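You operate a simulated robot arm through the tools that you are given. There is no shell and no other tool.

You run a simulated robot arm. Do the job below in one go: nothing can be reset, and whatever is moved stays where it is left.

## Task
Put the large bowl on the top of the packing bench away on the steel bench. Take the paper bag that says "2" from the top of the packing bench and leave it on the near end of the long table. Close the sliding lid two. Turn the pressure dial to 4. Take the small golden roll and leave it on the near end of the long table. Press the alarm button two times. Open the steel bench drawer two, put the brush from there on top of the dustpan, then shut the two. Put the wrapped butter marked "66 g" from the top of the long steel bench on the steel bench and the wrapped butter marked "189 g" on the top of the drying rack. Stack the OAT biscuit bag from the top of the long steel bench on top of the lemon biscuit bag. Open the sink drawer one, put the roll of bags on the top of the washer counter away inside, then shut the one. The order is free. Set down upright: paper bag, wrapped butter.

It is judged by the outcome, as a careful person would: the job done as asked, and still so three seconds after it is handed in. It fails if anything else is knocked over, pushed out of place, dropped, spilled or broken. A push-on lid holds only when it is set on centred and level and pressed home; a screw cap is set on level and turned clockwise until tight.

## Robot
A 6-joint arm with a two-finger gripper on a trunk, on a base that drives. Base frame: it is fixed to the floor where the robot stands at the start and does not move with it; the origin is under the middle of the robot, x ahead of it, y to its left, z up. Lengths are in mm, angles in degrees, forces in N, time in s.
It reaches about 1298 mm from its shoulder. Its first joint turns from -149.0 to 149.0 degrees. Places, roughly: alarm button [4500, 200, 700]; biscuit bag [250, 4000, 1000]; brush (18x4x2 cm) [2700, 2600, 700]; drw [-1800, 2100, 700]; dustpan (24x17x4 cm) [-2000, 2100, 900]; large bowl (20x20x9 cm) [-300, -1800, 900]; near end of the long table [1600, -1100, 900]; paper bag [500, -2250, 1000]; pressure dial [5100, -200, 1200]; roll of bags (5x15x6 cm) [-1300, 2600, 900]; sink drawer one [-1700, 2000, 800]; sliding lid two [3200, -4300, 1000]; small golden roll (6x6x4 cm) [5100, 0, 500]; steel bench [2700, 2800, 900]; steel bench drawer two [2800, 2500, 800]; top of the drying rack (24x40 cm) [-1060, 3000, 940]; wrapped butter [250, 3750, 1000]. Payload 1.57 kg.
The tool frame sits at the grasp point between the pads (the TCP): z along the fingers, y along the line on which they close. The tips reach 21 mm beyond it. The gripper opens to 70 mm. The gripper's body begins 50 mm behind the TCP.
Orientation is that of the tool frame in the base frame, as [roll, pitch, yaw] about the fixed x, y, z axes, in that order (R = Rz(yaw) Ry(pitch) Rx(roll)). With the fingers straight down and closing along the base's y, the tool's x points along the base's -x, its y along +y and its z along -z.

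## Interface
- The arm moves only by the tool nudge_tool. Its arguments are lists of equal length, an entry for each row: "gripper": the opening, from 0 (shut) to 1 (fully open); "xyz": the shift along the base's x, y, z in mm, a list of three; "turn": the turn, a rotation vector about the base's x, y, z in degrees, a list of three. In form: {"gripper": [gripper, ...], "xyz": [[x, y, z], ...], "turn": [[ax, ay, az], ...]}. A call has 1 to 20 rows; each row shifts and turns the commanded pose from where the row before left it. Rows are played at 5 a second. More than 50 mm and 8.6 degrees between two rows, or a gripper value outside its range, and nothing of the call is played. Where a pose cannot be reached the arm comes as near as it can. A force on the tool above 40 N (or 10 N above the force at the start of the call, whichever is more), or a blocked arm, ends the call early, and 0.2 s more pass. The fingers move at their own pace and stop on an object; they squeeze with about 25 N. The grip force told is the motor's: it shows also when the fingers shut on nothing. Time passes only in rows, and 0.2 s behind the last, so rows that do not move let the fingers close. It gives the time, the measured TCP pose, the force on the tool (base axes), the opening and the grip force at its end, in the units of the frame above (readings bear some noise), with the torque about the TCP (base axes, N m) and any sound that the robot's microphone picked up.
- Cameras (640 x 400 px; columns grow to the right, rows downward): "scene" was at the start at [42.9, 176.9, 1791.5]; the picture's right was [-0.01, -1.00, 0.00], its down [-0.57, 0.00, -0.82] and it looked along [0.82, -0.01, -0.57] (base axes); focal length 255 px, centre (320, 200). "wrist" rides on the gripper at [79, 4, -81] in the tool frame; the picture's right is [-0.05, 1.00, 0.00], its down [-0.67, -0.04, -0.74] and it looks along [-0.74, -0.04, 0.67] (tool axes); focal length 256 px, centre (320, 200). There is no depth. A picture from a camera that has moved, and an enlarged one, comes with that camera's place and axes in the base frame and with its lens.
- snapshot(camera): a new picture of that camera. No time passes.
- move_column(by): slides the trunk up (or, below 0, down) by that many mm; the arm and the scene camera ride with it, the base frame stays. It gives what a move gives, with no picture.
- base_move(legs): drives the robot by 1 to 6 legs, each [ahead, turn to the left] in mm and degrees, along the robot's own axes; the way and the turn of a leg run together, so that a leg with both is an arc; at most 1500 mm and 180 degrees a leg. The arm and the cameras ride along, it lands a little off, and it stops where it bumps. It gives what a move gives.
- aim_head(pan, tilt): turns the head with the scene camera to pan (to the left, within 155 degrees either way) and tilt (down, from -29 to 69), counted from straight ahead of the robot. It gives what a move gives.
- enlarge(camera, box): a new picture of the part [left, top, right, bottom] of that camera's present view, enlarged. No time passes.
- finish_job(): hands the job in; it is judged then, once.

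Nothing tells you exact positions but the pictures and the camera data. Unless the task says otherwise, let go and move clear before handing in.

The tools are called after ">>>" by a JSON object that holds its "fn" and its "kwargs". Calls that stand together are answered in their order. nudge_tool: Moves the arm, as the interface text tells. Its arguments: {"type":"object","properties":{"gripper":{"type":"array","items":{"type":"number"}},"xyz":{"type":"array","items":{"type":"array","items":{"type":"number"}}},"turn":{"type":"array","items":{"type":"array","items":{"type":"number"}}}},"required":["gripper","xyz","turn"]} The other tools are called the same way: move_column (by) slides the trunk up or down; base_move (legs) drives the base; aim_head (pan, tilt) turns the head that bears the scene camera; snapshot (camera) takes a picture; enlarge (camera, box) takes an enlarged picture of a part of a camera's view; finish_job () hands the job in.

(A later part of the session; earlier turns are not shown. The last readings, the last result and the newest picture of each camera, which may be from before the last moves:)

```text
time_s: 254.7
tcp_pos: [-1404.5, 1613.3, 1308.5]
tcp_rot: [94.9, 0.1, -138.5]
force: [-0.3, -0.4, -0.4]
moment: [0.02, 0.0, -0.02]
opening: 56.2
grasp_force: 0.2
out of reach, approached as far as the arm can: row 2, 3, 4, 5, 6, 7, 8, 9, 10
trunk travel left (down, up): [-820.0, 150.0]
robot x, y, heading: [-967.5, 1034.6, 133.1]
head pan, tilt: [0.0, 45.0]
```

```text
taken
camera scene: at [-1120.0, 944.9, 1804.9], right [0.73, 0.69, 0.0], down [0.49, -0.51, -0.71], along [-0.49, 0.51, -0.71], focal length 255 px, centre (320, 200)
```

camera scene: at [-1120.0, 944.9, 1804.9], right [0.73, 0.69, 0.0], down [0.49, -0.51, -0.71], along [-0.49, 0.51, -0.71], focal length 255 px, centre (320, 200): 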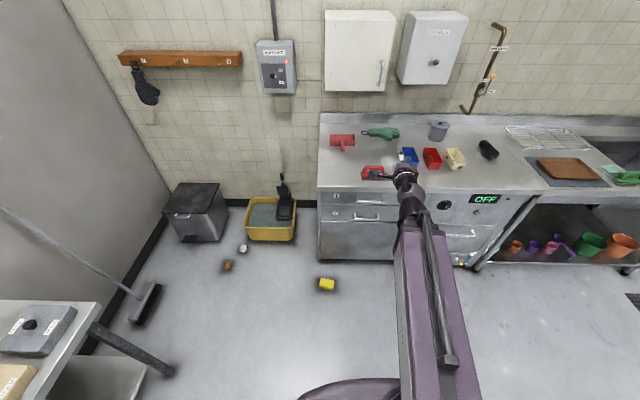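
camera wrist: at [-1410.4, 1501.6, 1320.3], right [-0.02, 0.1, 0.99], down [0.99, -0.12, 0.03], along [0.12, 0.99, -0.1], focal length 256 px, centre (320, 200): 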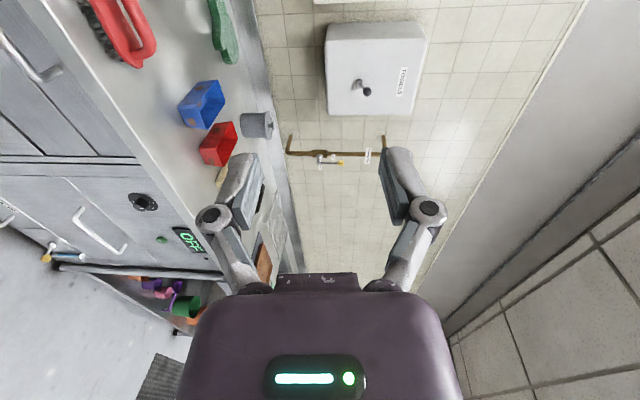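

Horizontal gripper pose achieved. Lowering to the handle height and approaching.

>>> {"fn": "move_column", "kwargs": {"by": -498}}

>>> {"fn": "nudge_tool", "kwargs": {"gripper": [0.8, 0.8, 0.8, 0.8], "xyz": [[-30, 40, 0], [-30, 40, 0], [-30, 40, 0], [-32, 43, 0]], "turn": [[0, 0, 0], [0, 0, 0], [0, 0, 0], [0, 0, 0]]}}

>>> {"fn": "snapshot", "kwargs": {"camera": "wrist"}}

>>> {"fn": "snapshot", "kwargs": {"camera": "scene"}}

```text
refused: -498 is not a number from -400 to 400
```

```text
refused: row 4 steps farther than a row can; nothing moved
```

```text
taken
camera wrist: at [-1410.4, 1501.6, 1320.3], right [-0.02, 0.1, 0.99], down [0.99, -0.12, 0.03], along [0.12, 0.99, -0.1], focal length 256 px, centre (320, 200)
```

wrist: 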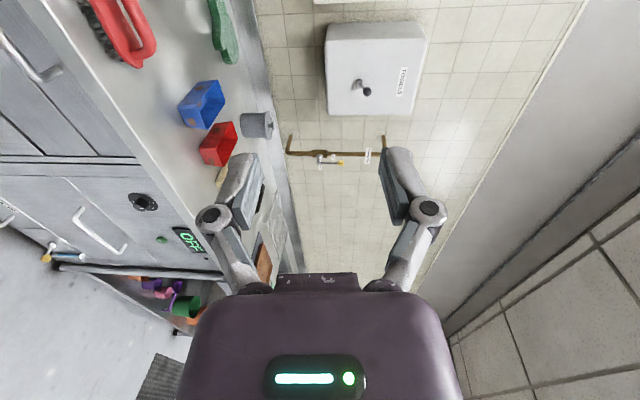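

```text
taken
camera scene: at [-1120.0, 944.9, 1804.9], right [0.73, 0.69, 0.0], down [0.49, -0.51, -0.71], along [-0.49, 0.51, -0.71], focal length 255 px, centre (320, 200)
```

scene: 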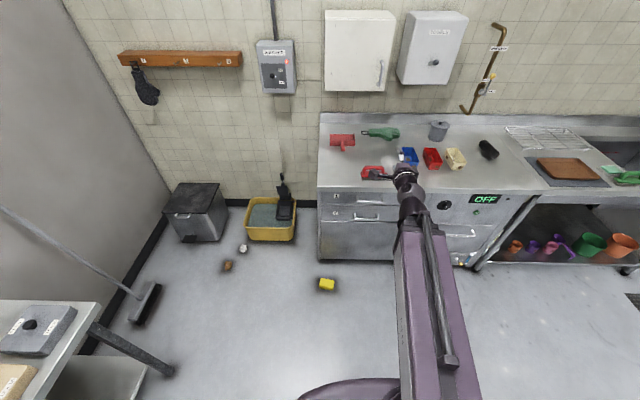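

Column moves are limited to 400 mm; splitting it up.

>>> {"fn": "move_column", "kwargs": {"by": -300}}

>>> {"fn": "move_column", "kwargs": {"by": -198}}

>>> {"fn": "nudge_tool", "kwargs": {"gripper": [0.8, 0.8, 0.8, 0.8], "xyz": [[-29, 37, 0], [-29, 37, 0], [-29, 37, 0], [-29, 37, 0]], "turn": [[0, 0, 0], [0, 0, 0], [0, 0, 0], [0, 0, 0]]}}

>>> {"fn": "snapshot", "kwargs": {"camera": "wrist"}}

>>> {"fn": "snapshot", "kwargs": {"camera": "scene"}}

```text
time_s: 257.7
tcp_pos: [-1405.9, 1613.6, 1008.9]
tcp_rot: [95.0, 0.1, -138.2]
force: [0.4, 0.1, -0.3]
moment: [-0.02, -0.03, 0.02]
opening: 56.3
grasp_force: 0.0
trunk travel left (down, up): [-520.0, 450.0]
robot x, y, heading: [-971.1, 1033.5, 133.3]
head pan, tilt: [0.0, 45.0]
```

```text
time_s: 259.9
tcp_pos: [-1405.3, 1612.9, 811.3]
tcp_rot: [94.9, 0.1, -138.3]
force: [-0.7, -0.7, -0.6]
moment: [0.01, 0.0, 0.0]
opening: 56.0
grasp_force: 0.0
trunk travel left (down, up): [-322.0, 648.0]
robot x, y, heading: [-969.9, 1034.1, 133.7]
head pan, tilt: [0.0, 45.0]
```

```text
time_s: 260.9
tcp_pos: [-1522.2, 1760.9, 810.3]
tcp_rot: [95.0, 0.1, -138.4]
force: [1.3, -0.5, 0.3]
moment: [-0.02, -0.01, -0.03]
opening: 56.0
grasp_force: 0.0
trunk travel left (down, up): [-322.0, 648.0]
robot x, y, heading: [-974.8, 1038.1, 133.4]
head pan, tilt: [0.0, 45.0]
```

```text
taken
camera wrist: at [-1528.3, 1649.1, 822.3], right [-0.02, 0.1, 0.99], down [0.99, -0.11, 0.03], along [0.12, 0.99, -0.1], focal length 256 px, centre (320, 200)
```

wrist: 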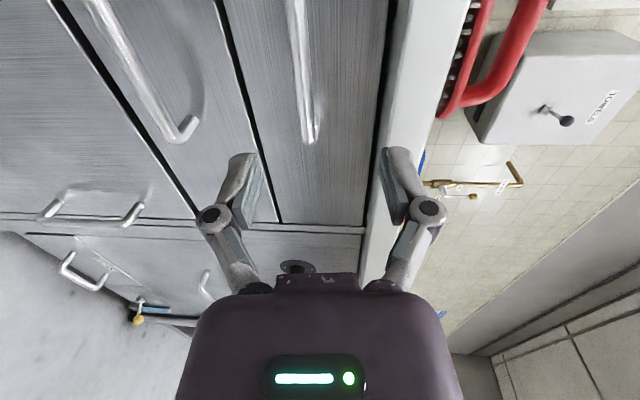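

```text
taken
camera scene: at [-1120.0, 944.9, 1306.9], right [0.73, 0.69, 0.0], down [0.49, -0.51, -0.71], along [-0.49, 0.51, -0.71], focal length 255 px, centre (320, 200)
```

scene: 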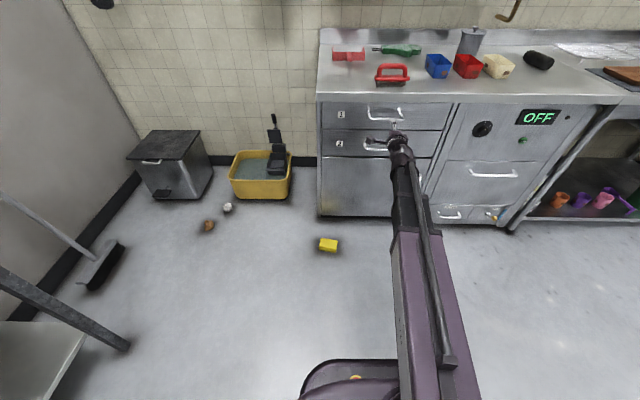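

Handle is ~15-20 mm below the current axis. Lowering 18 mm and moving in halfway.

>>> {"fn": "move_column", "kwargs": {"by": -18}}

>>> {"fn": "nudge_tool", "kwargs": {"gripper": [0.8, 0.8], "xyz": [[-22, 24, 0], [-22, 24, 0]], "turn": [[0, 0, 0], [0, 0, 0]]}}

>>> {"fn": "snapshot", "kwargs": {"camera": "wrist"}}

>>> {"fn": "enlarge", "kwargs": {"camera": "scene", "box": [320, 70, 460, 170]}}

```text
time_s: 261.5
tcp_pos: [-1521.9, 1760.3, 792.4]
tcp_rot: [95.0, 0.1, -138.3]
force: [-0.6, 0.1, 0.5]
moment: [-0.03, -0.02, 0.0]
opening: 55.8
grasp_force: 0.0
trunk travel left (down, up): [-304.0, 666.0]
robot x, y, heading: [-973.5, 1034.1, 133.2]
head pan, tilt: [0.0, 45.0]
```

```text
time_s: 262.1
tcp_pos: [-1565.0, 1809.0, 792.2]
tcp_rot: [95.0, 0.0, -138.4]
force: [0.6, -0.5, 1.1]
moment: [-0.03, 0.01, -0.02]
opening: 55.7
grasp_force: 0.0
trunk travel left (down, up): [-304.0, 666.0]
robot x, y, heading: [-971.3, 1033.9, 133.3]
head pan, tilt: [0.0, 45.0]
```

```text
taken
camera wrist: at [-1570.2, 1696.8, 804.2], right [-0.02, 0.1, 0.99], down [0.99, -0.11, 0.03], along [0.12, 0.99, -0.1], focal length 256 px, centre (320, 200)
```

wrist: 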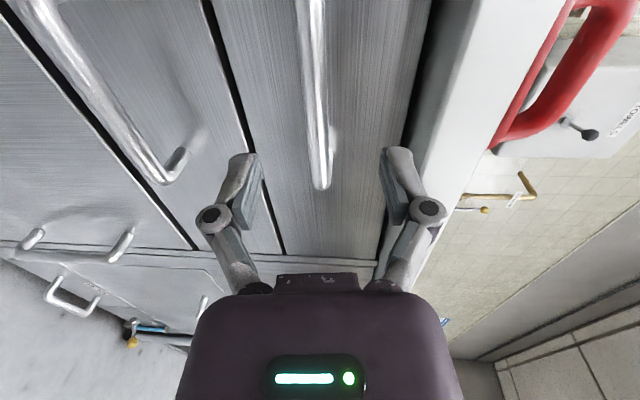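

```text
4.00 times, centred on (390, 120) of scene
camera zoom: at [-1120.0, 944.9, 1288.9], right [0.73, 0.69, 0.0], down [0.49, -0.51, -0.71], along [-0.49, 0.51, -0.71], focal length 1019 px, centre (40, 520)
```

zoom: 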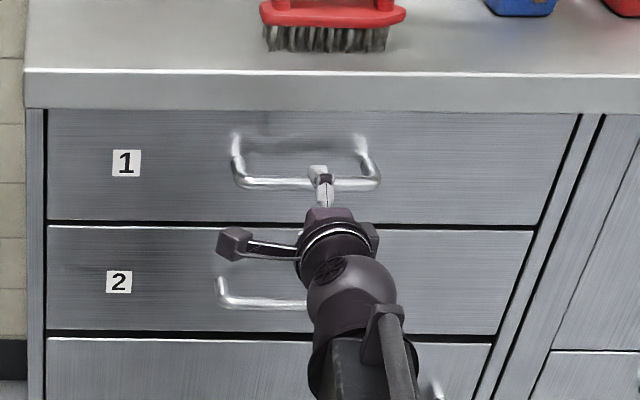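

Aligned; bar ~52 mm ahead. Moving in and closing.

>>> {"fn": "nudge_tool", "kwargs": {"gripper": [0.8, 0.8, 0.8], "xyz": [[-16, 18, 0], [-17, 18.5, 0], [0, 0, 0]], "turn": [[0, 0, 0], [0, 0, 0], [0, 0, 0]]}}

>>> {"fn": "nudge_tool", "kwargs": {"gripper": [0.4, 0.1, 0, 0], "xyz": [[0, 0, 0], [0, 0, 0], [0, 0, 0], [0, 0, 0]], "turn": [[0, 0, 0], [0, 0, 0], [0, 0, 0], [0, 0, 0]]}}

>>> {"fn": "snapshot", "kwargs": {"camera": "wrist"}}

```text
time_s: 262.9
tcp_pos: [-1598.8, 1846.8, 792.1]
tcp_rot: [95.1, 0.1, -138.3]
force: [0.5, 0.3, 0.0]
moment: [0.02, -0.01, -0.01]
opening: 56.1
grasp_force: 0.1
trunk travel left (down, up): [-304.0, 666.0]
robot x, y, heading: [-973.7, 1036.9, 133.3]
head pan, tilt: [0.0, 45.0]
```

```text
time_s: 263.7
tcp_pos: [-1597.1, 1844.0, 793.2]
tcp_rot: [95.3, 0.1, -138.1]
force: [-0.4, -0.7, 0.3]
moment: [-0.01, -0.02, -0.03]
opening: 0.0
grasp_force: 24.6
trunk travel left (down, up): [-304.0, 666.0]
robot x, y, heading: [-970.6, 1036.8, 133.3]
head pan, tilt: [0.0, 45.0]
stopped in row 3: the force on the tool passed its limit at 45 N (the readings are from after the stop); the commanded pose is now the measured one
```

```text
taken
camera wrist: at [-1602.3, 1731.9, 804.0], right [-0.02, 0.1, 0.99], down [0.99, -0.11, 0.04], along [0.11, 0.99, -0.1], focal length 256 px, centre (320, 200)
```

wrist: 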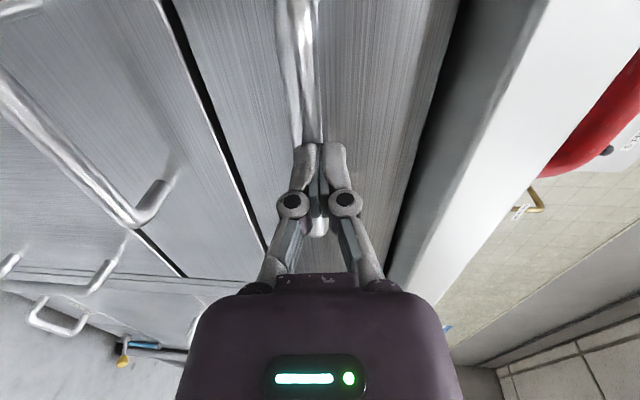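

The fingers closed just short of the bar. Reopening and advancing ~22 mm.

>>> {"fn": "nudge_tool", "kwargs": {"gripper": [0.8, 0.8, 0.8, 0.8], "xyz": [[0, 0, 0], [0, 0, 0], [-8, 9, 0], [-7, 8, 0]], "turn": [[0, 0, 0], [0, 0, 0], [0, 0, 0], [0, 0, 0]]}}

>>> {"fn": "nudge_tool", "kwargs": {"gripper": [0.4, 0.1, 0, 0], "xyz": [[0, 0, 0], [0, 0, 0], [0, 0, 0], [0, 0, 0]], "turn": [[0, 0, 0], [0, 0, 0], [0, 0, 0], [0, 0, 0]]}}

>>> {"fn": "snapshot", "kwargs": {"camera": "wrist"}}

```text
time_s: 264.7
tcp_pos: [-1612.0, 1861.6, 791.5]
tcp_rot: [95.4, 0.2, -138.1]
force: [-0.5, -0.5, -0.4]
moment: [0.0, -0.01, -0.02]
opening: 55.7
grasp_force: 0.0
trunk travel left (down, up): [-304.0, 666.0]
robot x, y, heading: [-972.3, 1033.9, 133.2]
head pan, tilt: [0.0, 45.0]
```

```text
time_s: 265.5
tcp_pos: [-1612.4, 1861.8, 783.8]
tcp_rot: [96.3, 0.2, -137.6]
force: [11.8, -5.3, -49.9]
moment: [-0.29, -0.17, 0.57]
opening: 15.3
grasp_force: 24.8
trunk travel left (down, up): [-304.0, 666.0]
robot x, y, heading: [-971.3, 1036.5, 133.2]
head pan, tilt: [0.0, 45.0]
stopped in row 3: the force on the tool passed its limit at 46 N (the readings are from after the stop); the commanded pose is now the measured one
```

```text
taken
camera wrist: at [-1617.1, 1749.2, 797.1], right [-0.04, 0.11, 0.99], down [0.99, -0.1, 0.05], along [0.1, 0.99, -0.11], focal length 256 px, centre (320, 200)
```

wrist: 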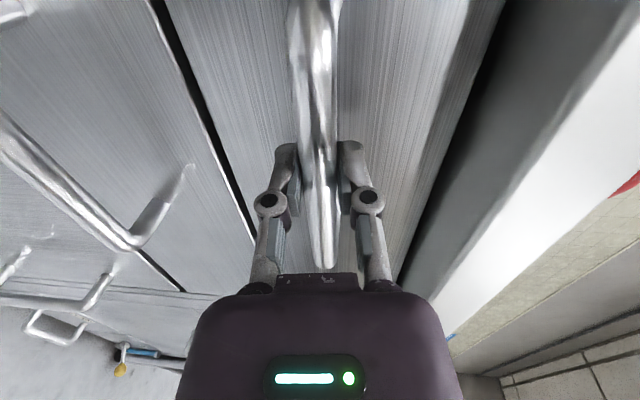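

Gripped. Relieving the vertical load, then pulling.

>>> {"fn": "move_column", "kwargs": {"by": -7}}

>>> {"fn": "nudge_tool", "kwargs": {"gripper": [0, 0, 0, 0, 0, 0], "xyz": [[20, -22.3, 0], [20, -22.3, 0], [20, -22.3, 0], [20, -22.3, 0], [20, -22.3, 0], [20, -22.3, 0]], "turn": [[0, 0, 0], [0, 0, 0], [0, 0, 0], [0, 0, 0], [0, 0, 0], [0, 0, 0]]}}

>>> {"fn": "snapshot", "kwargs": {"camera": "scene"}}

```text
time_s: 266.0
tcp_pos: [-1612.9, 1859.1, 784.1]
tcp_rot: [95.6, 0.1, -138.0]
force: [-2.1, 2.1, -3.7]
moment: [-0.04, 0.03, -0.49]
opening: 15.1
grasp_force: 32.5
trunk travel left (down, up): [-297.0, 673.0]
robot x, y, heading: [-971.0, 1036.9, 133.4]
head pan, tilt: [0.0, 45.0]
```

```text
time_s: 267.4
tcp_pos: [-1490.0, 1726.8, 783.1]
tcp_rot: [95.7, 0.1, -137.9]
force: [8.0, 5.8, -2.3]
moment: [-0.04, 0.02, 0.12]
opening: 15.2
grasp_force: 32.0
trunk travel left (down, up): [-297.0, 673.0]
robot x, y, heading: [-973.2, 1038.3, 133.3]
head pan, tilt: [0.0, 45.0]
```

```text
taken
camera scene: at [-1119.6, 945.5, 1281.9], right [0.73, 0.69, 0.0], down [0.49, -0.51, -0.71], along [-0.49, 0.51, -0.71], focal length 255 px, centre (320, 200)
```

scene: 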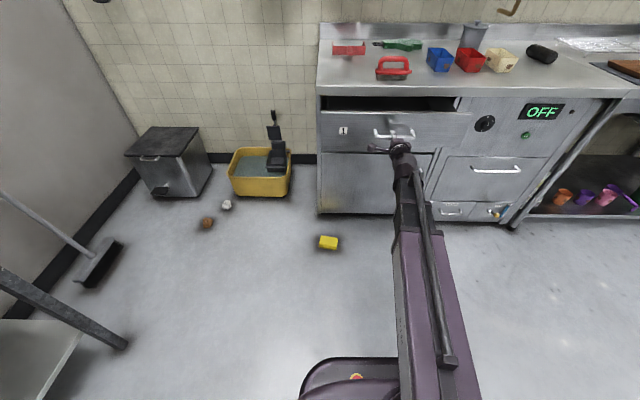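

Drawer one is opening. Pulling another ~110 mm, then releasing and backing off.

>>> {"fn": "nudge_tool", "kwargs": {"gripper": [0, 0, 0, 0], "xyz": [[18, -20, 0], [18, -20, 0], [18, -20, 0], [18, -20, 0]], "turn": [[0, 0, 0], [0, 0, 0], [0, 0, 0], [0, 0, 0]]}}

>>> {"fn": "nudge_tool", "kwargs": {"gripper": [0.3, 0.8, 0.8, 0.8, 0.8], "xyz": [[0, 0, 0], [0, 0, 0], [0, 0, 0], [25, -28, 0], [25, -28, 0]], "turn": [[0, 0, 0], [0, 0, 0], [0, 0, 0], [0, 0, 0], [0, 0, 0]]}}

>>> {"fn": "move_column", "kwargs": {"by": 350}}

>>> {"fn": "snapshot", "kwargs": {"camera": "scene"}}

```text
time_s: 268.4
tcp_pos: [-1418.3, 1646.0, 783.7]
tcp_rot: [95.5, 0.2, -137.9]
force: [8.5, 6.6, -3.5]
moment: [0.03, -0.01, -0.52]
opening: 15.2
grasp_force: 31.4
trunk travel left (down, up): [-297.0, 673.0]
robot x, y, heading: [-975.2, 1037.4, 133.4]
head pan, tilt: [0.0, 45.0]
```

```text
time_s: 269.6
tcp_pos: [-1391.9, 1621.3, 784.6]
tcp_rot: [95.7, 0.2, -137.9]
force: [0.8, 0.1, -0.7]
moment: [0.01, 0.01, 0.0]
opening: 55.9
grasp_force: 0.0
out of reach, approached as far as the arm can: row 5
trunk travel left (down, up): [-297.0, 673.0]
robot x, y, heading: [-972.3, 1035.2, 133.5]
head pan, tilt: [0.0, 45.0]
```

```text
time_s: 273.1
tcp_pos: [-1392.1, 1621.0, 1133.4]
tcp_rot: [95.7, 0.2, -137.9]
force: [0.7, 1.3, 0.1]
moment: [0.0, -0.02, 0.02]
opening: 56.1
grasp_force: 0.0
trunk travel left (down, up): [-647.0, 323.0]
robot x, y, heading: [-968.6, 1034.7, 133.5]
head pan, tilt: [0.0, 45.0]
```

```text
taken
camera scene: at [-1120.0, 944.9, 1631.9], right [0.73, 0.69, 0.0], down [0.49, -0.51, -0.71], along [-0.49, 0.51, -0.71], focal length 255 px, centre (320, 200)
```

scene: 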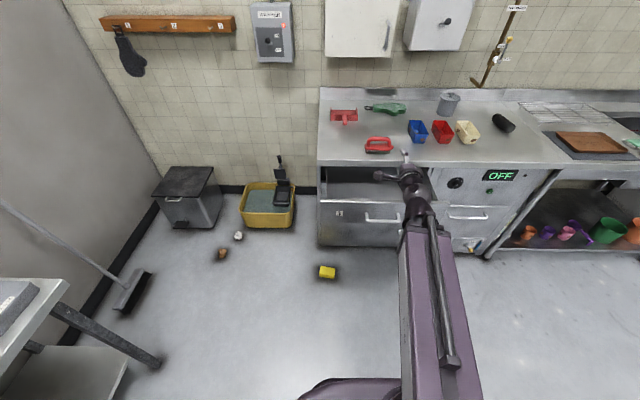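

Drawer one is open ~290 mm. Turning the tool back to vertical, raising, and repositioning the base to reach both the roll and the drawer.

>>> {"fn": "move_column", "kwargs": {"by": 200}}

>>> {"fn": "nudge_tool", "kwargs": {"gripper": [1, 1, 1, 1, 1, 1, 1, 1, 1, 1], "xyz": [[0, 0, -30], [0, 0, -29], [0, 0, -28], [0, 0, -26], [0, 0, -24], [0, 0, -22], [0, 0, -18], [0, 0, -12], [0, 0, -8], [0, 0, -4]], "turn": [[-6.38, -5.72, 0], [-6.38, -5.72, 0], [-6.38, -5.72, 0], [-6.38, -5.72, 0], [-6.38, -5.72, 0], [-6.38, -5.72, 0], [-6.38, -5.72, 0], [-6.38, -5.72, 0], [-6.38, -5.72, 0], [-6.38, -5.72, 0]]}}

>>> {"fn": "base_move", "kwargs": {"legs": [[0, -53], [575, 0], [0, 51]]}}

>>> {"fn": "snapshot", "kwargs": {"camera": "scene"}}

>>> {"fn": "snapshot", "kwargs": {"camera": "wrist"}}

```text
time_s: 275.2
tcp_pos: [-1392.8, 1622.6, 1332.1]
tcp_rot: [95.7, 0.2, -138.0]
force: [0.4, 0.2, -0.2]
moment: [-0.03, 0.02, -0.05]
opening: 56.3
grasp_force: 0.0
trunk travel left (down, up): [-847.0, 123.0]
robot x, y, heading: [-969.2, 1035.4, 133.4]
head pan, tilt: [0.0, 45.0]
```

```text
time_s: 277.4
tcp_pos: [-1395.6, 1621.9, 1165.4]
tcp_rot: [-178.5, -0.2, -138.1]
force: [0.3, 0.1, -1.1]
moment: [-0.04, 0.01, -0.01]
opening: 69.9
grasp_force: 0.1
out of reach, approached as far as the arm can: row 2, 4, 5, 6, 7, 9, 10
trunk travel left (down, up): [-847.0, 123.0]
robot x, y, heading: [-975.0, 1034.6, 133.4]
head pan, tilt: [0.0, 45.0]
```

```text
time_s: 288.2
tcp_pos: [-1258.7, 2216.1, 1167.2]
tcp_rot: [-178.8, -0.2, -141.0]
force: [1.4, 0.2, 1.3]
moment: [-0.03, 0.02, -0.02]
opening: 70.2
grasp_force: 0.0
trunk travel left (down, up): [-847.0, 123.0]
robot x, y, heading: [-878.7, 1594.7, 130.1]
head pan, tilt: [0.0, 45.0]
```

```text
taken
camera scene: at [-1037.6, 1513.8, 1832.0], right [0.77, 0.64, 0.0], down [0.45, -0.54, -0.71], along [-0.45, 0.54, -0.71], focal length 255 px, centre (320, 200)
```

scene: 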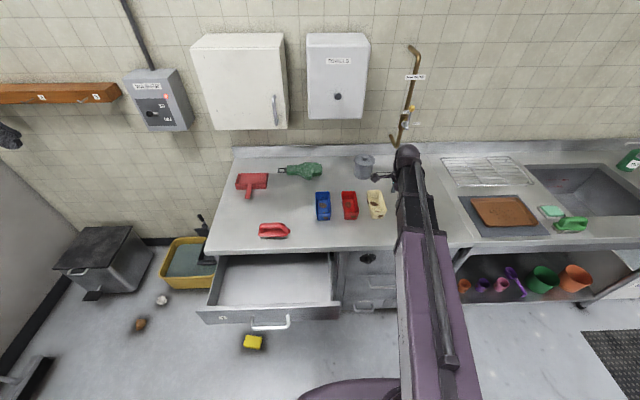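

```text
taken
camera wrist: at [-1323.7, 2172.1, 1248.3], right [-0.59, 0.81, -0.02], down [0.53, 0.41, 0.74], along [0.61, 0.42, -0.67], focal length 256 px, centre (320, 200)
```

wrist: 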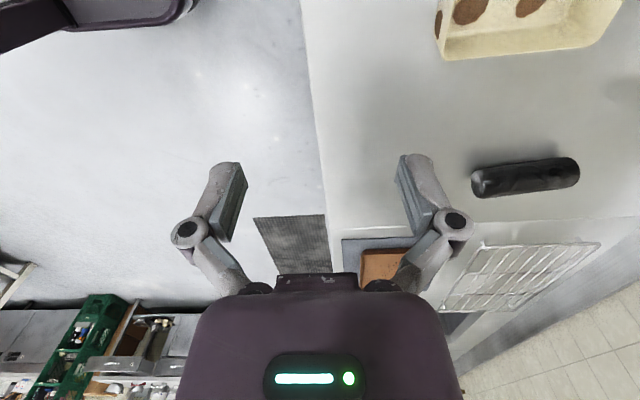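

Drawer one is open and empty. Rotating the gripper to close across the roll and moving above it.

>>> {"fn": "nudge_tool", "kwargs": {"gripper": [1, 1, 1, 1, 1, 1, 1, 1, 1, 1, 1, 1], "xyz": [[-2, 33, 0], [-2, 33, 0], [-2, 33, 0], [-2, 33, 0], [-2, 33, 0], [-2, 33, 0], [-2, 33, 0], [-2, 33, 0], [-2, 33, 0], [-2, 33, 0], [-2, 33, 0], [-2, 34, 0]], "turn": [[0, 0, 8], [0, 0, 8], [0, 0, 8], [0, 0, 8], [0, 0, 8], [0, 0, 8], [0, 0, 8], [0, 0, 8], [0, 0, 8], [0, 0, 8], [0, 0, 8], [0, 0, 8]]}}

>>> {"fn": "move_column", "kwargs": {"by": -100}}

>>> {"fn": "snapshot", "kwargs": {"camera": "wrist"}}

```text
time_s: 290.8
tcp_pos: [-1281.3, 2617.1, 1165.7]
tcp_rot: [-178.7, -0.2, -44.9]
force: [0.7, -0.8, -0.3]
moment: [-0.01, 0.06, -0.03]
opening: 70.0
grasp_force: 0.0
trunk travel left (down, up): [-847.0, 123.0]
robot x, y, heading: [-883.9, 1598.2, 129.8]
head pan, tilt: [0.0, 45.0]
```

```text
time_s: 292.1
tcp_pos: [-1281.1, 2614.9, 1066.9]
tcp_rot: [-178.6, -0.2, -45.1]
force: [-1.1, 0.5, 0.0]
moment: [-0.02, 0.01, -0.02]
opening: 70.1
grasp_force: 0.0
trunk travel left (down, up): [-747.0, 223.0]
robot x, y, heading: [-888.1, 1594.5, 129.9]
head pan, tilt: [0.0, 45.0]
```

```text
taken
camera wrist: at [-1229.7, 2555.7, 1147.6], right [-0.74, -0.67, -0.02], down [-0.46, 0.49, 0.74], along [-0.48, 0.56, -0.67], focal length 256 px, centre (320, 200)
```

wrist: 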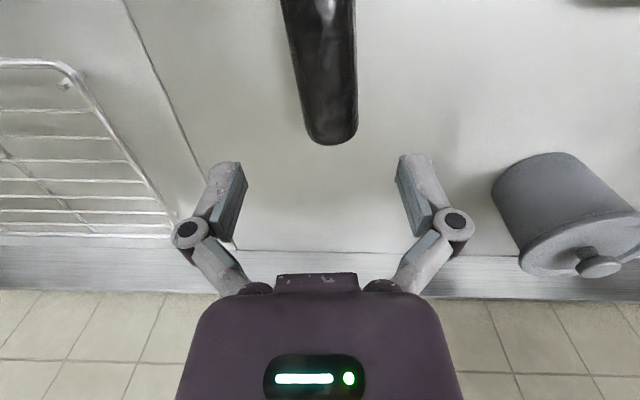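

>>> {"fn": "nudge_tool", "kwargs": {"gripper": [1, 1], "xyz": [[-4.6, -4.2, 0], [0, 0, 0]], "turn": [[0, 0, 4], [0, 0, 0]]}}

>>> {"fn": "move_column", "kwargs": {"by": -80}}

>>> {"fn": "snapshot", "kwargs": {"camera": "wrist"}}

```text
time_s: 292.8
tcp_pos: [-1287.0, 2611.7, 1065.8]
tcp_rot: [-178.7, -0.3, -41.0]
force: [0.4, 0.5, -0.3]
moment: [-0.01, -0.02, 0.0]
opening: 70.2
grasp_force: 0.0
trunk travel left (down, up): [-747.0, 223.0]
robot x, y, heading: [-886.1, 1600.6, 130.1]
head pan, tilt: [0.0, 45.0]
```

```text
time_s: 293.9
tcp_pos: [-1285.6, 2611.3, 986.3]
tcp_rot: [-178.8, -0.3, -41.1]
force: [0.2, -0.1, 1.7]
moment: [0.0, -0.03, 0.0]
opening: 69.9
grasp_force: 0.1
trunk travel left (down, up): [-667.0, 303.0]
robot x, y, heading: [-883.3, 1596.5, 129.8]
head pan, tilt: [0.0, 45.0]
```

```text
taken
camera wrist: at [-1230.4, 2555.6, 1067.6], right [-0.7, -0.72, -0.02], down [-0.49, 0.45, 0.74], along [-0.52, 0.53, -0.67], focal length 256 px, centre (320, 200)
```

wrist: 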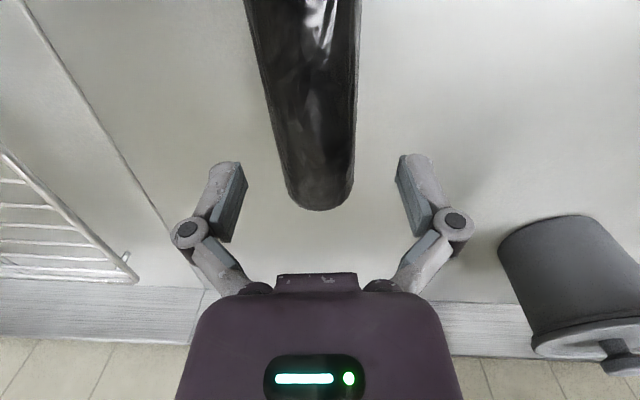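

>>> {"fn": "nudge_tool", "kwargs": {"gripper": [1], "xyz": [[2.5, 2.5, 0]], "turn": [[0, 0, 0]]}}

>>> {"fn": "move_column", "kwargs": {"by": -50}}

>>> {"fn": "nudge_tool", "kwargs": {"gripper": [0.5, 0.2, 0, 0], "xyz": [[0, 0, 0], [0, 0, 0], [0, 0, 0], [0, 0, 0]], "turn": [[0, 0, 0], [0, 0, 0], [0, 0, 0], [0, 0, 0]]}}

>>> {"fn": "snapshot", "kwargs": {"camera": "wrist"}}

```text
time_s: 294.3
tcp_pos: [-1284.2, 2614.3, 984.9]
tcp_rot: [-178.7, -0.2, -41.0]
force: [1.0, 0.5, 0.8]
moment: [0.02, -0.02, -0.04]
opening: 70.0
grasp_force: 0.0
trunk travel left (down, up): [-667.0, 303.0]
robot x, y, heading: [-886.1, 1596.7, 129.7]
head pan, tilt: [0.0, 45.0]
```

```text
time_s: 295.2
tcp_pos: [-1284.2, 2613.9, 936.7]
tcp_rot: [-178.8, -0.2, -41.0]
force: [0.2, 0.0, 0.4]
moment: [0.0, 0.03, 0.0]
opening: 70.1
grasp_force: 0.0
trunk travel left (down, up): [-617.0, 353.0]
robot x, y, heading: [-884.6, 1598.9, 129.9]
head pan, tilt: [0.0, 45.0]
```

```text
time_s: 296.2
tcp_pos: [-1282.9, 2613.6, 936.6]
tcp_rot: [-178.6, -0.2, -41.0]
force: [1.2, 1.0, 3.2]
moment: [-0.15, -0.04, 0.01]
opening: 47.5
grasp_force: 24.5
trunk travel left (down, up): [-617.0, 353.0]
robot x, y, heading: [-888.4, 1595.2, 129.7]
head pan, tilt: [0.0, 45.0]
```

```text
taken
camera wrist: at [-1227.6, 2558.0, 1017.9], right [-0.7, -0.72, -0.02], down [-0.49, 0.45, 0.74], along [-0.52, 0.53, -0.67], focal length 256 px, centre (320, 200)
```

wrist: 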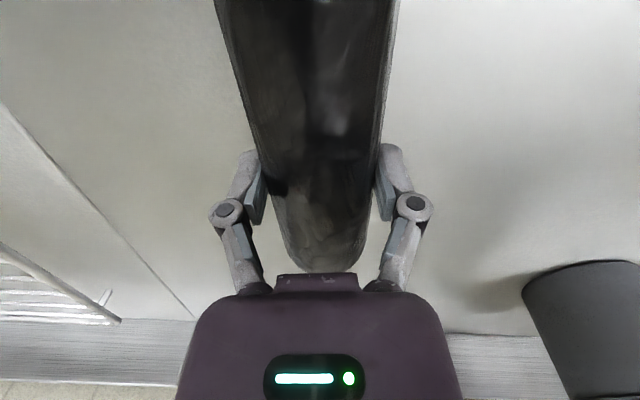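

>>> {"fn": "move_column", "kwargs": {"by": 60}}

>>> {"fn": "snapshot", "kwargs": {"camera": "wrist"}}

>>> {"fn": "move_column", "kwargs": {"by": 120}}

>>> {"fn": "enlarge", "kwargs": {"camera": "scene", "box": [180, 230, 360, 345]}}

```text
time_s: 297.2
tcp_pos: [-1282.7, 2615.3, 995.4]
tcp_rot: [-178.7, -0.2, -41.0]
force: [0.9, 0.4, -2.0]
moment: [0.03, -0.03, 0.02]
opening: 47.6
grasp_force: 25.0
trunk travel left (down, up): [-677.0, 293.0]
robot x, y, heading: [-887.6, 1598.0, 129.8]
head pan, tilt: [0.0, 45.0]
```

```text
taken
camera wrist: at [-1228.0, 2558.5, 1077.1], right [-0.7, -0.72, -0.02], down [-0.49, 0.45, 0.74], along [-0.52, 0.53, -0.67], focal length 256 px, centre (320, 200)
```

wrist: 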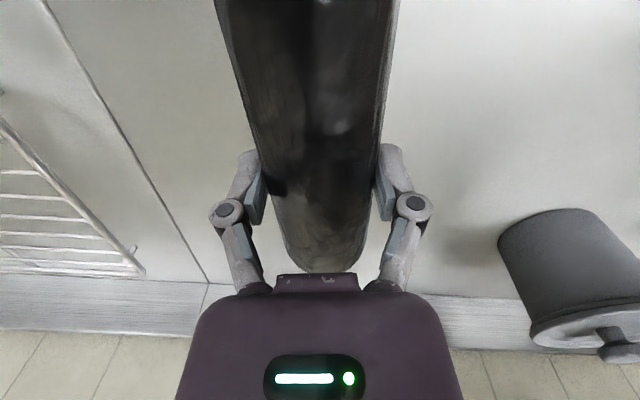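

```text
time_s: 298.7
tcp_pos: [-1283.9, 2614.4, 1115.3]
tcp_rot: [-178.7, -0.2, -41.0]
force: [-0.2, 0.6, -1.9]
moment: [0.01, 0.03, -0.01]
opening: 47.9
grasp_force: 24.9
trunk travel left (down, up): [-797.0, 173.0]
robot x, y, heading: [-884.8, 1597.2, 129.8]
head pan, tilt: [0.0, 45.0]
```

```text
3.48 times, centred on (270, 288) of scene
camera zoom: at [-1039.1, 1515.7, 1781.9], right [0.77, 0.64, 0.0], down [0.45, -0.54, -0.71], along [-0.45, 0.54, -0.71], focal length 886 px, centre (494, -104)
```

zoom: 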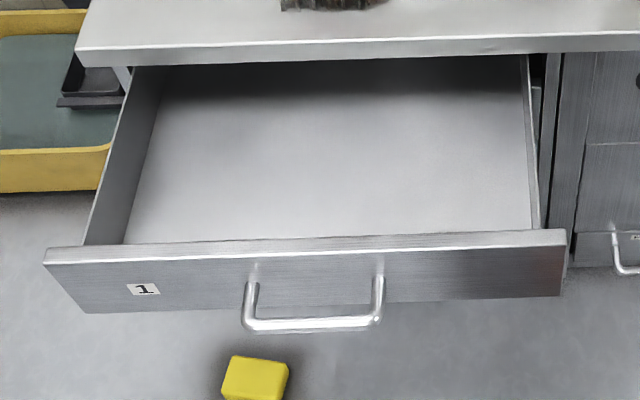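

The roll is held. I'll carry it over the open drawer, turning it to lie across the drawer width.

>>> {"fn": "nudge_tool", "kwargs": {"gripper": [0, 0, 0, 0, 0, 0, 0, 0, 0, 0, 0, 0, 0, 0, 0, 0, 0, 0], "xyz": [[-14.1, -45, 0], [-14.1, -45, 0], [-14.1, -45, 0], [-14.1, -45, 0], [-14.1, -45, 0], [-14.1, -45, 0], [-14.1, -45, 0], [-14.1, -45, 0], [-14.1, -45, 0], [-14.1, -45, 0], [-14.1, -45, 0], [-14.1, -45, 0], [-14.1, -45, 0], [-14.1, -45, 0], [-14.1, -45, 0], [-14.1, -45, 0], [-14.1, -45, 0], [-14.1, -46, 0]], "turn": [[0, 0, 0], [0, 0, 0], [0, 0, 0], [0, 0, 0], [0, 0, 0], [0, 0, 0], [0, 0, 8.3], [0, 0, 8.3], [0, 0, 8.3], [0, 0, 8.3], [0, 0, 8.3], [0, 0, 8.3], [0, 0, 8.3], [0, 0, 8.3], [0, 0, 8.3], [0, 0, 8.3], [0, 0, 0], [0, 0, 0]]}}

>>> {"fn": "snapshot", "kwargs": {"camera": "wrist"}}

>>> {"fn": "snapshot", "kwargs": {"camera": "scene"}}

```text
time_s: 302.5
tcp_pos: [-1535.3, 1801.8, 1115.5]
tcp_rot: [-178.7, -0.2, 42.0]
force: [0.4, -0.2, -2.2]
moment: [-0.02, -0.01, -0.01]
opening: 47.8
grasp_force: 24.8
trunk travel left (down, up): [-797.0, 173.0]
robot x, y, heading: [-886.8, 1595.2, 130.0]
head pan, tilt: [0.0, 45.0]
```

```text
taken
camera wrist: at [-1472.5, 1849.8, 1197.5], right [0.63, -0.78, -0.02], down [-0.51, -0.44, 0.74], along [-0.59, -0.45, -0.67], focal length 256 px, centre (320, 200)
```

wrist: 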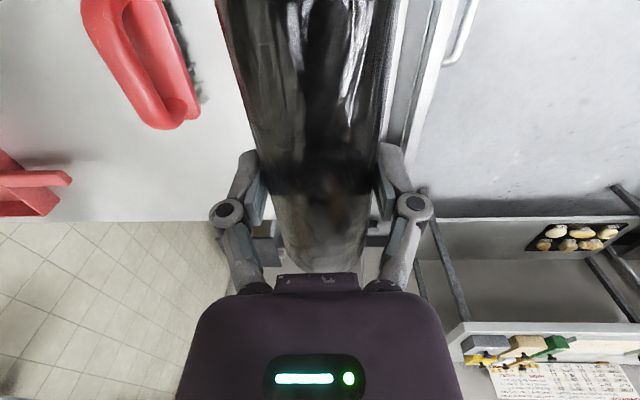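

```text
taken
camera scene: at [-1039.3, 1514.1, 1781.8], right [0.77, 0.64, 0.0], down [0.45, -0.54, -0.71], along [-0.45, 0.54, -0.71], focal length 255 px, centre (320, 200)
```

scene: 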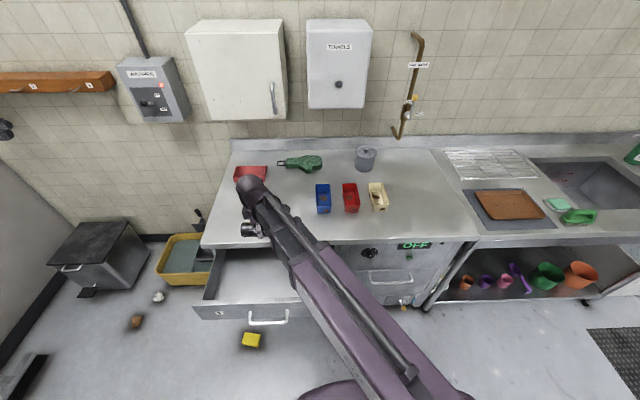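

The roll is centred over the drawer opening. Lowering in stages.

>>> {"fn": "move_column", "kwargs": {"by": -230}}

>>> {"fn": "snapshot", "kwargs": {"camera": "wrist"}}

>>> {"fn": "enlarge", "kwargs": {"camera": "scene", "box": [180, 100, 360, 260]}}

```text
time_s: 305.0
tcp_pos: [-1534.9, 1802.6, 885.6]
tcp_rot: [-178.7, -0.2, 41.9]
force: [-0.6, -0.2, -3.3]
moment: [0.01, 0.03, 0.03]
opening: 47.5
grasp_force: 25.0
trunk travel left (down, up): [-567.0, 403.0]
robot x, y, heading: [-890.1, 1596.4, 129.9]
head pan, tilt: [0.0, 45.0]
```

```text
taken
camera wrist: at [-1472.2, 1851.0, 967.5], right [0.63, -0.78, -0.02], down [-0.51, -0.43, 0.74], along [-0.59, -0.45, -0.67], focal length 256 px, centre (320, 200)
```

wrist: 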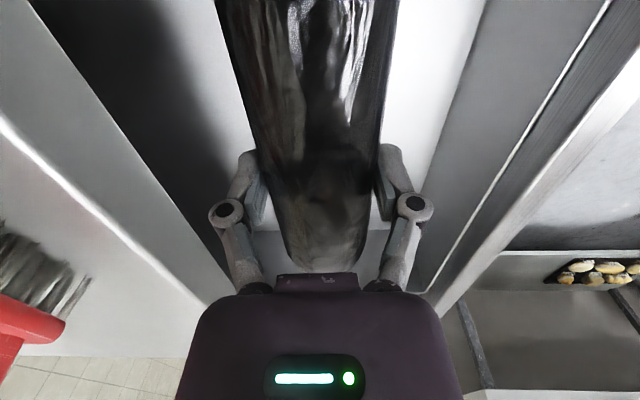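

```text
2.50 times, centred on (270, 180) of scene
camera zoom: at [-1039.0, 1515.1, 1551.9], right [0.77, 0.64, 0.0], down [0.45, -0.54, -0.71], along [-0.45, 0.54, -0.71], focal length 637 px, centre (445, 250)
```

zoom: 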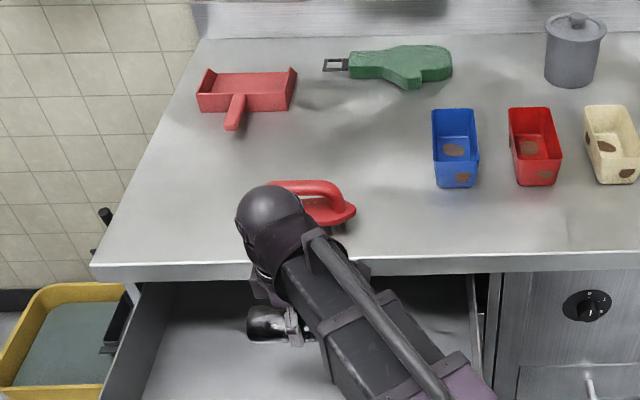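

>>> {"fn": "move_column", "kwargs": {"by": -55}}

>>> {"fn": "move_column", "kwargs": {"by": -15}}

>>> {"fn": "move_column", "kwargs": {"by": -10}}

>>> {"fn": "snapshot", "kwargs": {"camera": "wrist"}}

```text
time_s: 305.9
tcp_pos: [-1536.8, 1802.0, 830.3]
tcp_rot: [-178.6, -0.2, 42.0]
force: [1.4, -0.5, -2.8]
moment: [-0.04, 0.0, 0.0]
opening: 47.6
grasp_force: 24.7
trunk travel left (down, up): [-512.0, 458.0]
robot x, y, heading: [-888.3, 1597.6, 130.0]
head pan, tilt: [0.0, 45.0]
```

```text
time_s: 306.6
tcp_pos: [-1535.8, 1802.1, 815.2]
tcp_rot: [-178.7, -0.3, 41.9]
force: [-0.2, -0.9, -2.1]
moment: [-0.01, -0.03, 0.06]
opening: 47.9
grasp_force: 25.2
trunk travel left (down, up): [-497.0, 473.0]
robot x, y, heading: [-886.8, 1592.0, 130.0]
head pan, tilt: [0.0, 45.0]
```

```text
time_s: 307.1
tcp_pos: [-1535.6, 1802.8, 805.9]
tcp_rot: [-178.6, -0.1, 41.9]
force: [0.3, -0.5, -2.3]
moment: [-0.01, 0.02, 0.01]
opening: 47.6
grasp_force: 24.9
trunk travel left (down, up): [-487.0, 483.0]
robot x, y, heading: [-889.3, 1598.1, 129.9]
head pan, tilt: [0.0, 45.0]
```

```text
taken
camera wrist: at [-1472.1, 1850.9, 887.5], right [0.63, -0.78, -0.02], down [-0.51, -0.43, 0.74], along [-0.59, -0.45, -0.67], focal length 256 px, centre (320, 200)
```

wrist: 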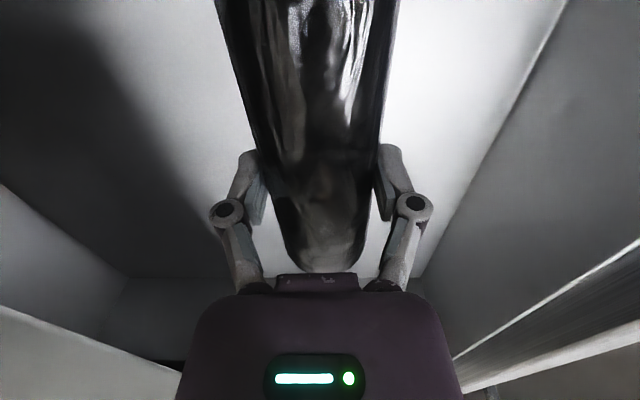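

>>> {"fn": "move_column", "kwargs": {"by": -12}}

>>> {"fn": "move_column", "kwargs": {"by": -8}}

>>> {"fn": "move_column", "kwargs": {"by": -6}}

>>> {"fn": "snapshot", "kwargs": {"camera": "wrist"}}

```text
time_s: 307.7
tcp_pos: [-1534.9, 1801.7, 792.9]
tcp_rot: [-178.7, -0.2, 42.0]
force: [-0.2, 1.1, -1.7]
moment: [-0.01, 0.02, -0.03]
opening: 47.6
grasp_force: 25.3
trunk travel left (down, up): [-475.0, 495.0]
robot x, y, heading: [-883.0, 1595.9, 129.9]
head pan, tilt: [0.0, 45.0]
```

```text
time_s: 308.3
tcp_pos: [-1535.5, 1801.9, 785.2]
tcp_rot: [-178.8, -0.2, 42.0]
force: [0.3, 0.4, -2.8]
moment: [-0.03, 0.0, 0.0]
opening: 47.5
grasp_force: 24.7
trunk travel left (down, up): [-467.0, 503.0]
robot x, y, heading: [-887.3, 1596.3, 130.0]
head pan, tilt: [0.0, 45.0]
```

```text
time_s: 308.9
tcp_pos: [-1535.7, 1802.8, 781.2]
tcp_rot: [-178.7, -0.2, 41.9]
force: [-0.1, -0.4, -2.0]
moment: [0.0, 0.03, -0.03]
opening: 47.7
grasp_force: 24.8
trunk travel left (down, up): [-461.0, 509.0]
robot x, y, heading: [-887.4, 1599.8, 129.8]
head pan, tilt: [0.0, 45.0]
```

```text
taken
camera wrist: at [-1472.1, 1851.0, 861.5], right [0.63, -0.78, -0.02], down [-0.51, -0.43, 0.74], along [-0.59, -0.45, -0.67], focal length 256 px, centre (320, 200)
```

wrist: 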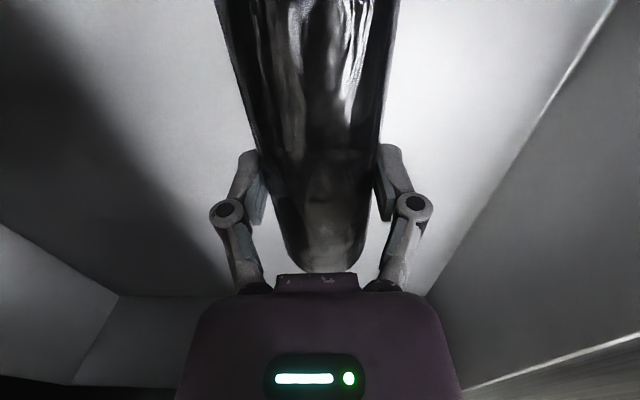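

>>> {"fn": "move_column", "kwargs": {"by": -10}}

>>> {"fn": "move_column", "kwargs": {"by": -8}}

>>> {"fn": "move_column", "kwargs": {"by": -6}}

>>> {"fn": "snapshot", "kwargs": {"camera": "wrist"}}

```text
time_s: 309.4
tcp_pos: [-1534.6, 1801.5, 769.7]
tcp_rot: [-178.7, -0.2, 42.0]
force: [0.1, -0.5, -2.2]
moment: [0.0, 0.0, -0.02]
opening: 47.6
grasp_force: 24.8
trunk travel left (down, up): [-451.0, 519.0]
robot x, y, heading: [-889.1, 1592.5, 129.9]
head pan, tilt: [0.0, 45.0]
```

```text
time_s: 310.0
tcp_pos: [-1534.8, 1803.0, 761.6]
tcp_rot: [-178.7, -0.3, 41.9]
force: [1.0, -1.9, 5.8]
moment: [-0.2, 0.0, 0.04]
opening: 47.7
grasp_force: 24.5
trunk travel left (down, up): [-443.0, 527.0]
robot x, y, heading: [-888.3, 1597.5, 129.8]
head pan, tilt: [0.0, 45.0]
```

```text
time_s: 310.6
tcp_pos: [-1534.9, 1802.4, 755.7]
tcp_rot: [-178.6, -0.2, 42.0]
force: [2.4, 0.0, 3.3]
moment: [-0.14, -0.03, 0.01]
opening: 48.0
grasp_force: 24.9
trunk travel left (down, up): [-437.0, 533.0]
robot x, y, heading: [-887.5, 1596.5, 130.0]
head pan, tilt: [0.0, 45.0]
```

```text
taken
camera wrist: at [-1471.7, 1850.9, 837.6], right [0.63, -0.78, -0.02], down [-0.51, -0.43, 0.74], along [-0.59, -0.45, -0.67], focal length 256 px, centre (320, 200)
```

wrist: 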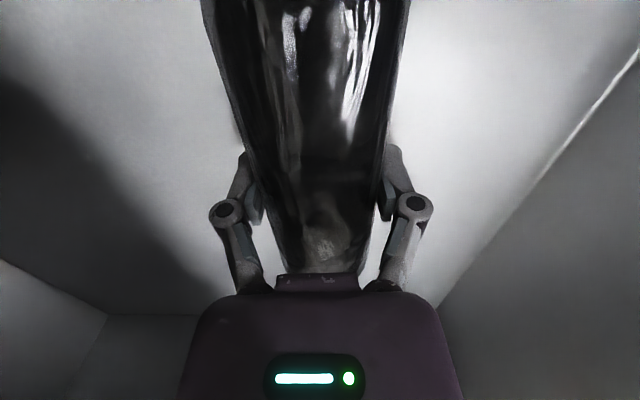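

The roll touches the drawer floor. Releasing and raising out.

>>> {"fn": "nudge_tool", "kwargs": {"gripper": [0.8, 0.9, 1, 1], "xyz": [[0, 0, 0], [0, 0, 0], [0, 0, 0], [0, 0, 0]], "turn": [[0, 0, 0], [0, 0, 0], [0, 0, 0], [0, 0, 0]]}}

>>> {"fn": "move_column", "kwargs": {"by": 300}}

>>> {"fn": "snapshot", "kwargs": {"camera": "wrist"}}

>>> {"fn": "enlarge", "kwargs": {"camera": "scene", "box": [180, 200, 360, 345]}}

```text
time_s: 311.6
tcp_pos: [-1535.0, 1802.3, 755.4]
tcp_rot: [-178.7, -0.3, 42.0]
force: [-0.2, 0.4, -0.8]
moment: [-0.04, 0.03, 0.0]
opening: 70.2
grasp_force: 0.0
trunk travel left (down, up): [-437.0, 533.0]
robot x, y, heading: [-886.4, 1593.3, 129.9]
head pan, tilt: [0.0, 45.0]
```

```text
time_s: 314.6
tcp_pos: [-1534.1, 1801.0, 1055.6]
tcp_rot: [-178.8, -0.2, 42.0]
force: [0.2, 0.5, -0.1]
moment: [0.0, 0.0, 0.03]
opening: 69.9
grasp_force: 0.2
trunk travel left (down, up): [-737.0, 233.0]
robot x, y, heading: [-886.3, 1596.4, 129.6]
head pan, tilt: [0.0, 45.0]
```

```text
taken
camera wrist: at [-1472.1, 1850.9, 1137.5], right [0.63, -0.78, -0.02], down [-0.51, -0.43, 0.74], along [-0.59, -0.45, -0.67], focal length 256 px, centre (320, 200)
```

wrist: 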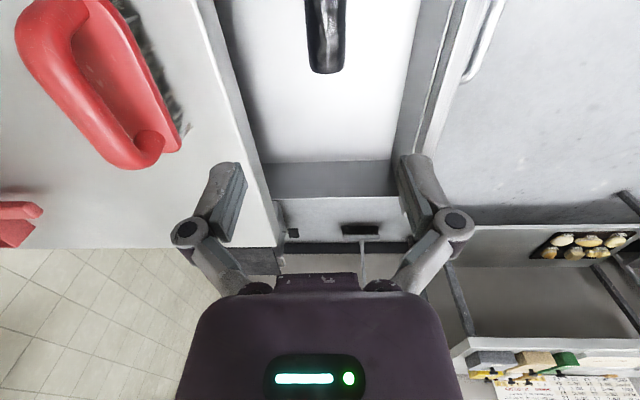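

```text
2.76 times, centred on (270, 272) of scene
camera zoom: at [-1038.9, 1515.0, 1721.8], right [0.77, 0.64, 0.0], down [0.45, -0.54, -0.71], along [-0.45, 0.54, -0.71], focal length 703 px, centre (458, 0)
```

zoom: 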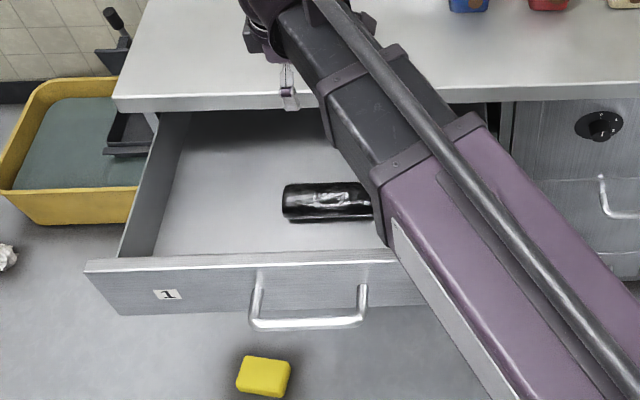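

The roll lies in drawer one. Now I'll back up, pitch the tool horizontal, and push the drawer shut via its handle with closed fingers.

>>> {"fn": "base_move", "kwargs": {"legs": [[-360, 0]]}}

>>> {"fn": "nudge_tool", "kwargs": {"gripper": [0, 0, 0, 0, 0, 0, 0, 0, 0, 0], "xyz": [[0, 0, 4], [0, 0, 8], [0, 0, 12], [0, 0, 16], [0, 0, 18], [0, 0, 20], [0, 0, 22], [0, 0, 24], [0, 0, 26], [0, 0, 28]], "turn": [[6.33, 5.67, 0], [6.33, 5.67, 0], [6.33, 5.67, 0], [6.33, 5.67, 0], [6.33, 5.67, 0], [6.33, 5.67, 0], [6.33, 5.67, 0], [6.33, 5.67, 0], [6.33, 5.67, 0], [6.33, 5.67, 0]]}}

>>> {"fn": "snapshot", "kwargs": {"camera": "scene"}}

```text
time_s: 317.3
tcp_pos: [-1303.2, 1524.8, 1055.9]
tcp_rot: [-178.6, -0.2, 41.9]
force: [-0.4, 0.5, -0.3]
moment: [0.02, 0.01, 0.0]
opening: 70.1
grasp_force: 0.0
trunk travel left (down, up): [-737.0, 233.0]
robot x, y, heading: [-651.1, 1317.6, 129.8]
head pan, tilt: [0.0, 45.0]
```

```text
time_s: 319.5
tcp_pos: [-1302.8, 1527.0, 1230.7]
tcp_rot: [-93.5, 0.0, 41.7]
force: [-0.1, -0.9, -0.2]
moment: [0.04, -0.03, -0.03]
opening: 0.0
grasp_force: 24.9
out of reach, approached as far as the arm can: row 3
trunk travel left (down, up): [-737.0, 233.0]
robot x, y, heading: [-658.0, 1319.2, 129.7]
head pan, tilt: [0.0, 45.0]
```

```text
taken
camera scene: at [-806.8, 1237.8, 1721.9], right [0.77, 0.64, 0.0], down [0.45, -0.54, -0.71], along [-0.45, 0.54, -0.71], focal length 255 px, centre (320, 200)
```

scene: 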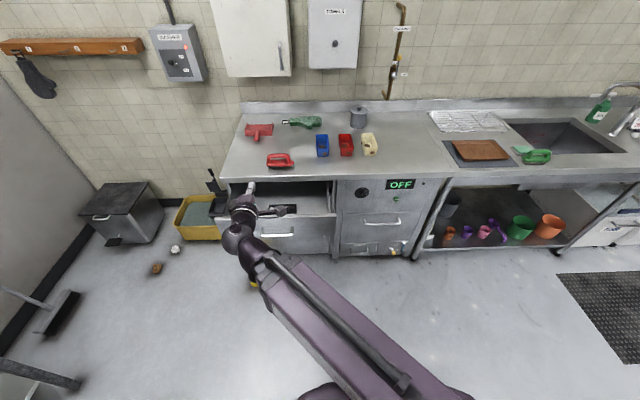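

Aligned laterally with the handle. Lowering to handle height and pushing.

>>> {"fn": "move_column", "kwargs": {"by": -300}}

>>> {"fn": "move_column", "kwargs": {"by": -144}}

>>> {"fn": "nudge_tool", "kwargs": {"gripper": [0, 0, 0, 0], "xyz": [[-20, 22.3, 0], [-20, 22.3, 0], [-16, 18, 0], [-14, 16, 0]], "turn": [[0, 0, 0], [0, 0, 0], [0, 0, 0], [0, 0, 0]]}}

>>> {"fn": "snapshot", "kwargs": {"camera": "wrist"}}

>>> {"fn": "enlarge", "kwargs": {"camera": "scene", "box": [180, 40, 360, 160]}}

```text
time_s: 322.5
tcp_pos: [-1302.6, 1526.1, 929.3]
tcp_rot: [-93.5, 0.0, 41.6]
force: [-0.1, 0.2, 0.1]
moment: [-0.02, -0.02, 0.0]
opening: 0.0
grasp_force: 25.5
trunk travel left (down, up): [-437.0, 533.0]
robot x, y, heading: [-657.6, 1316.9, 129.8]
head pan, tilt: [0.0, 45.0]
```

```text
time_s: 324.2
tcp_pos: [-1301.5, 1525.6, 785.3]
tcp_rot: [-93.6, -0.1, 41.6]
force: [-0.3, -0.1, -1.0]
moment: [-0.04, -0.04, 0.03]
opening: 0.0
grasp_force: 24.6
trunk travel left (down, up): [-293.0, 677.0]
robot x, y, heading: [-651.6, 1319.0, 130.1]
head pan, tilt: [0.0, 45.0]
```

```text
time_s: 325.2
tcp_pos: [-1373.2, 1605.5, 785.9]
tcp_rot: [-93.8, 0.0, 41.6]
force: [0.0, -0.3, 0.5]
moment: [0.01, 0.02, -0.01]
opening: 0.0
grasp_force: 25.1
trunk travel left (down, up): [-293.0, 677.0]
robot x, y, heading: [-657.9, 1320.1, 129.9]
head pan, tilt: [0.0, 45.0]
```

```text
taken
camera wrist: at [-1259.8, 1597.7, 787.4], right [0.0, -0.08, -1.0], down [-0.01, -1.0, 0.08], along [-1.0, 0.01, 0.0], focal length 256 px, centre (320, 200)
```

wrist: 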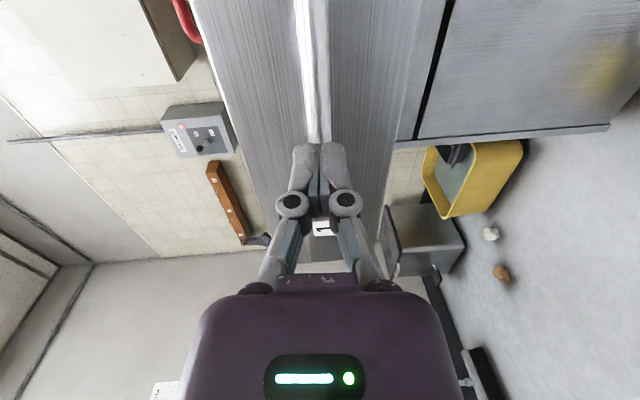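

```text
3.33 times, centred on (270, 100) of scene
camera zoom: at [-806.9, 1237.8, 1277.9], right [0.77, 0.64, 0.0], down [0.45, -0.54, -0.71], along [-0.45, 0.54, -0.71], focal length 849 px, centre (487, 533)
```

zoom: 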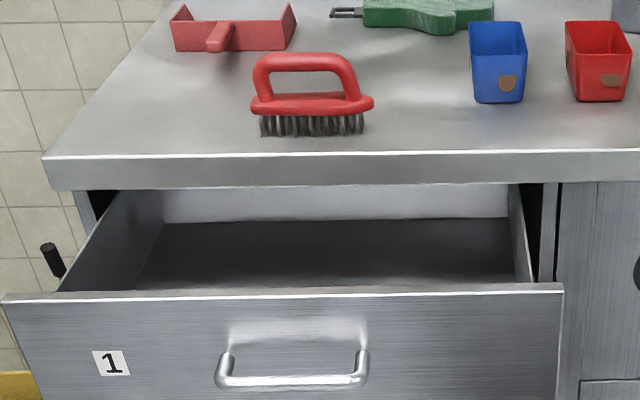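

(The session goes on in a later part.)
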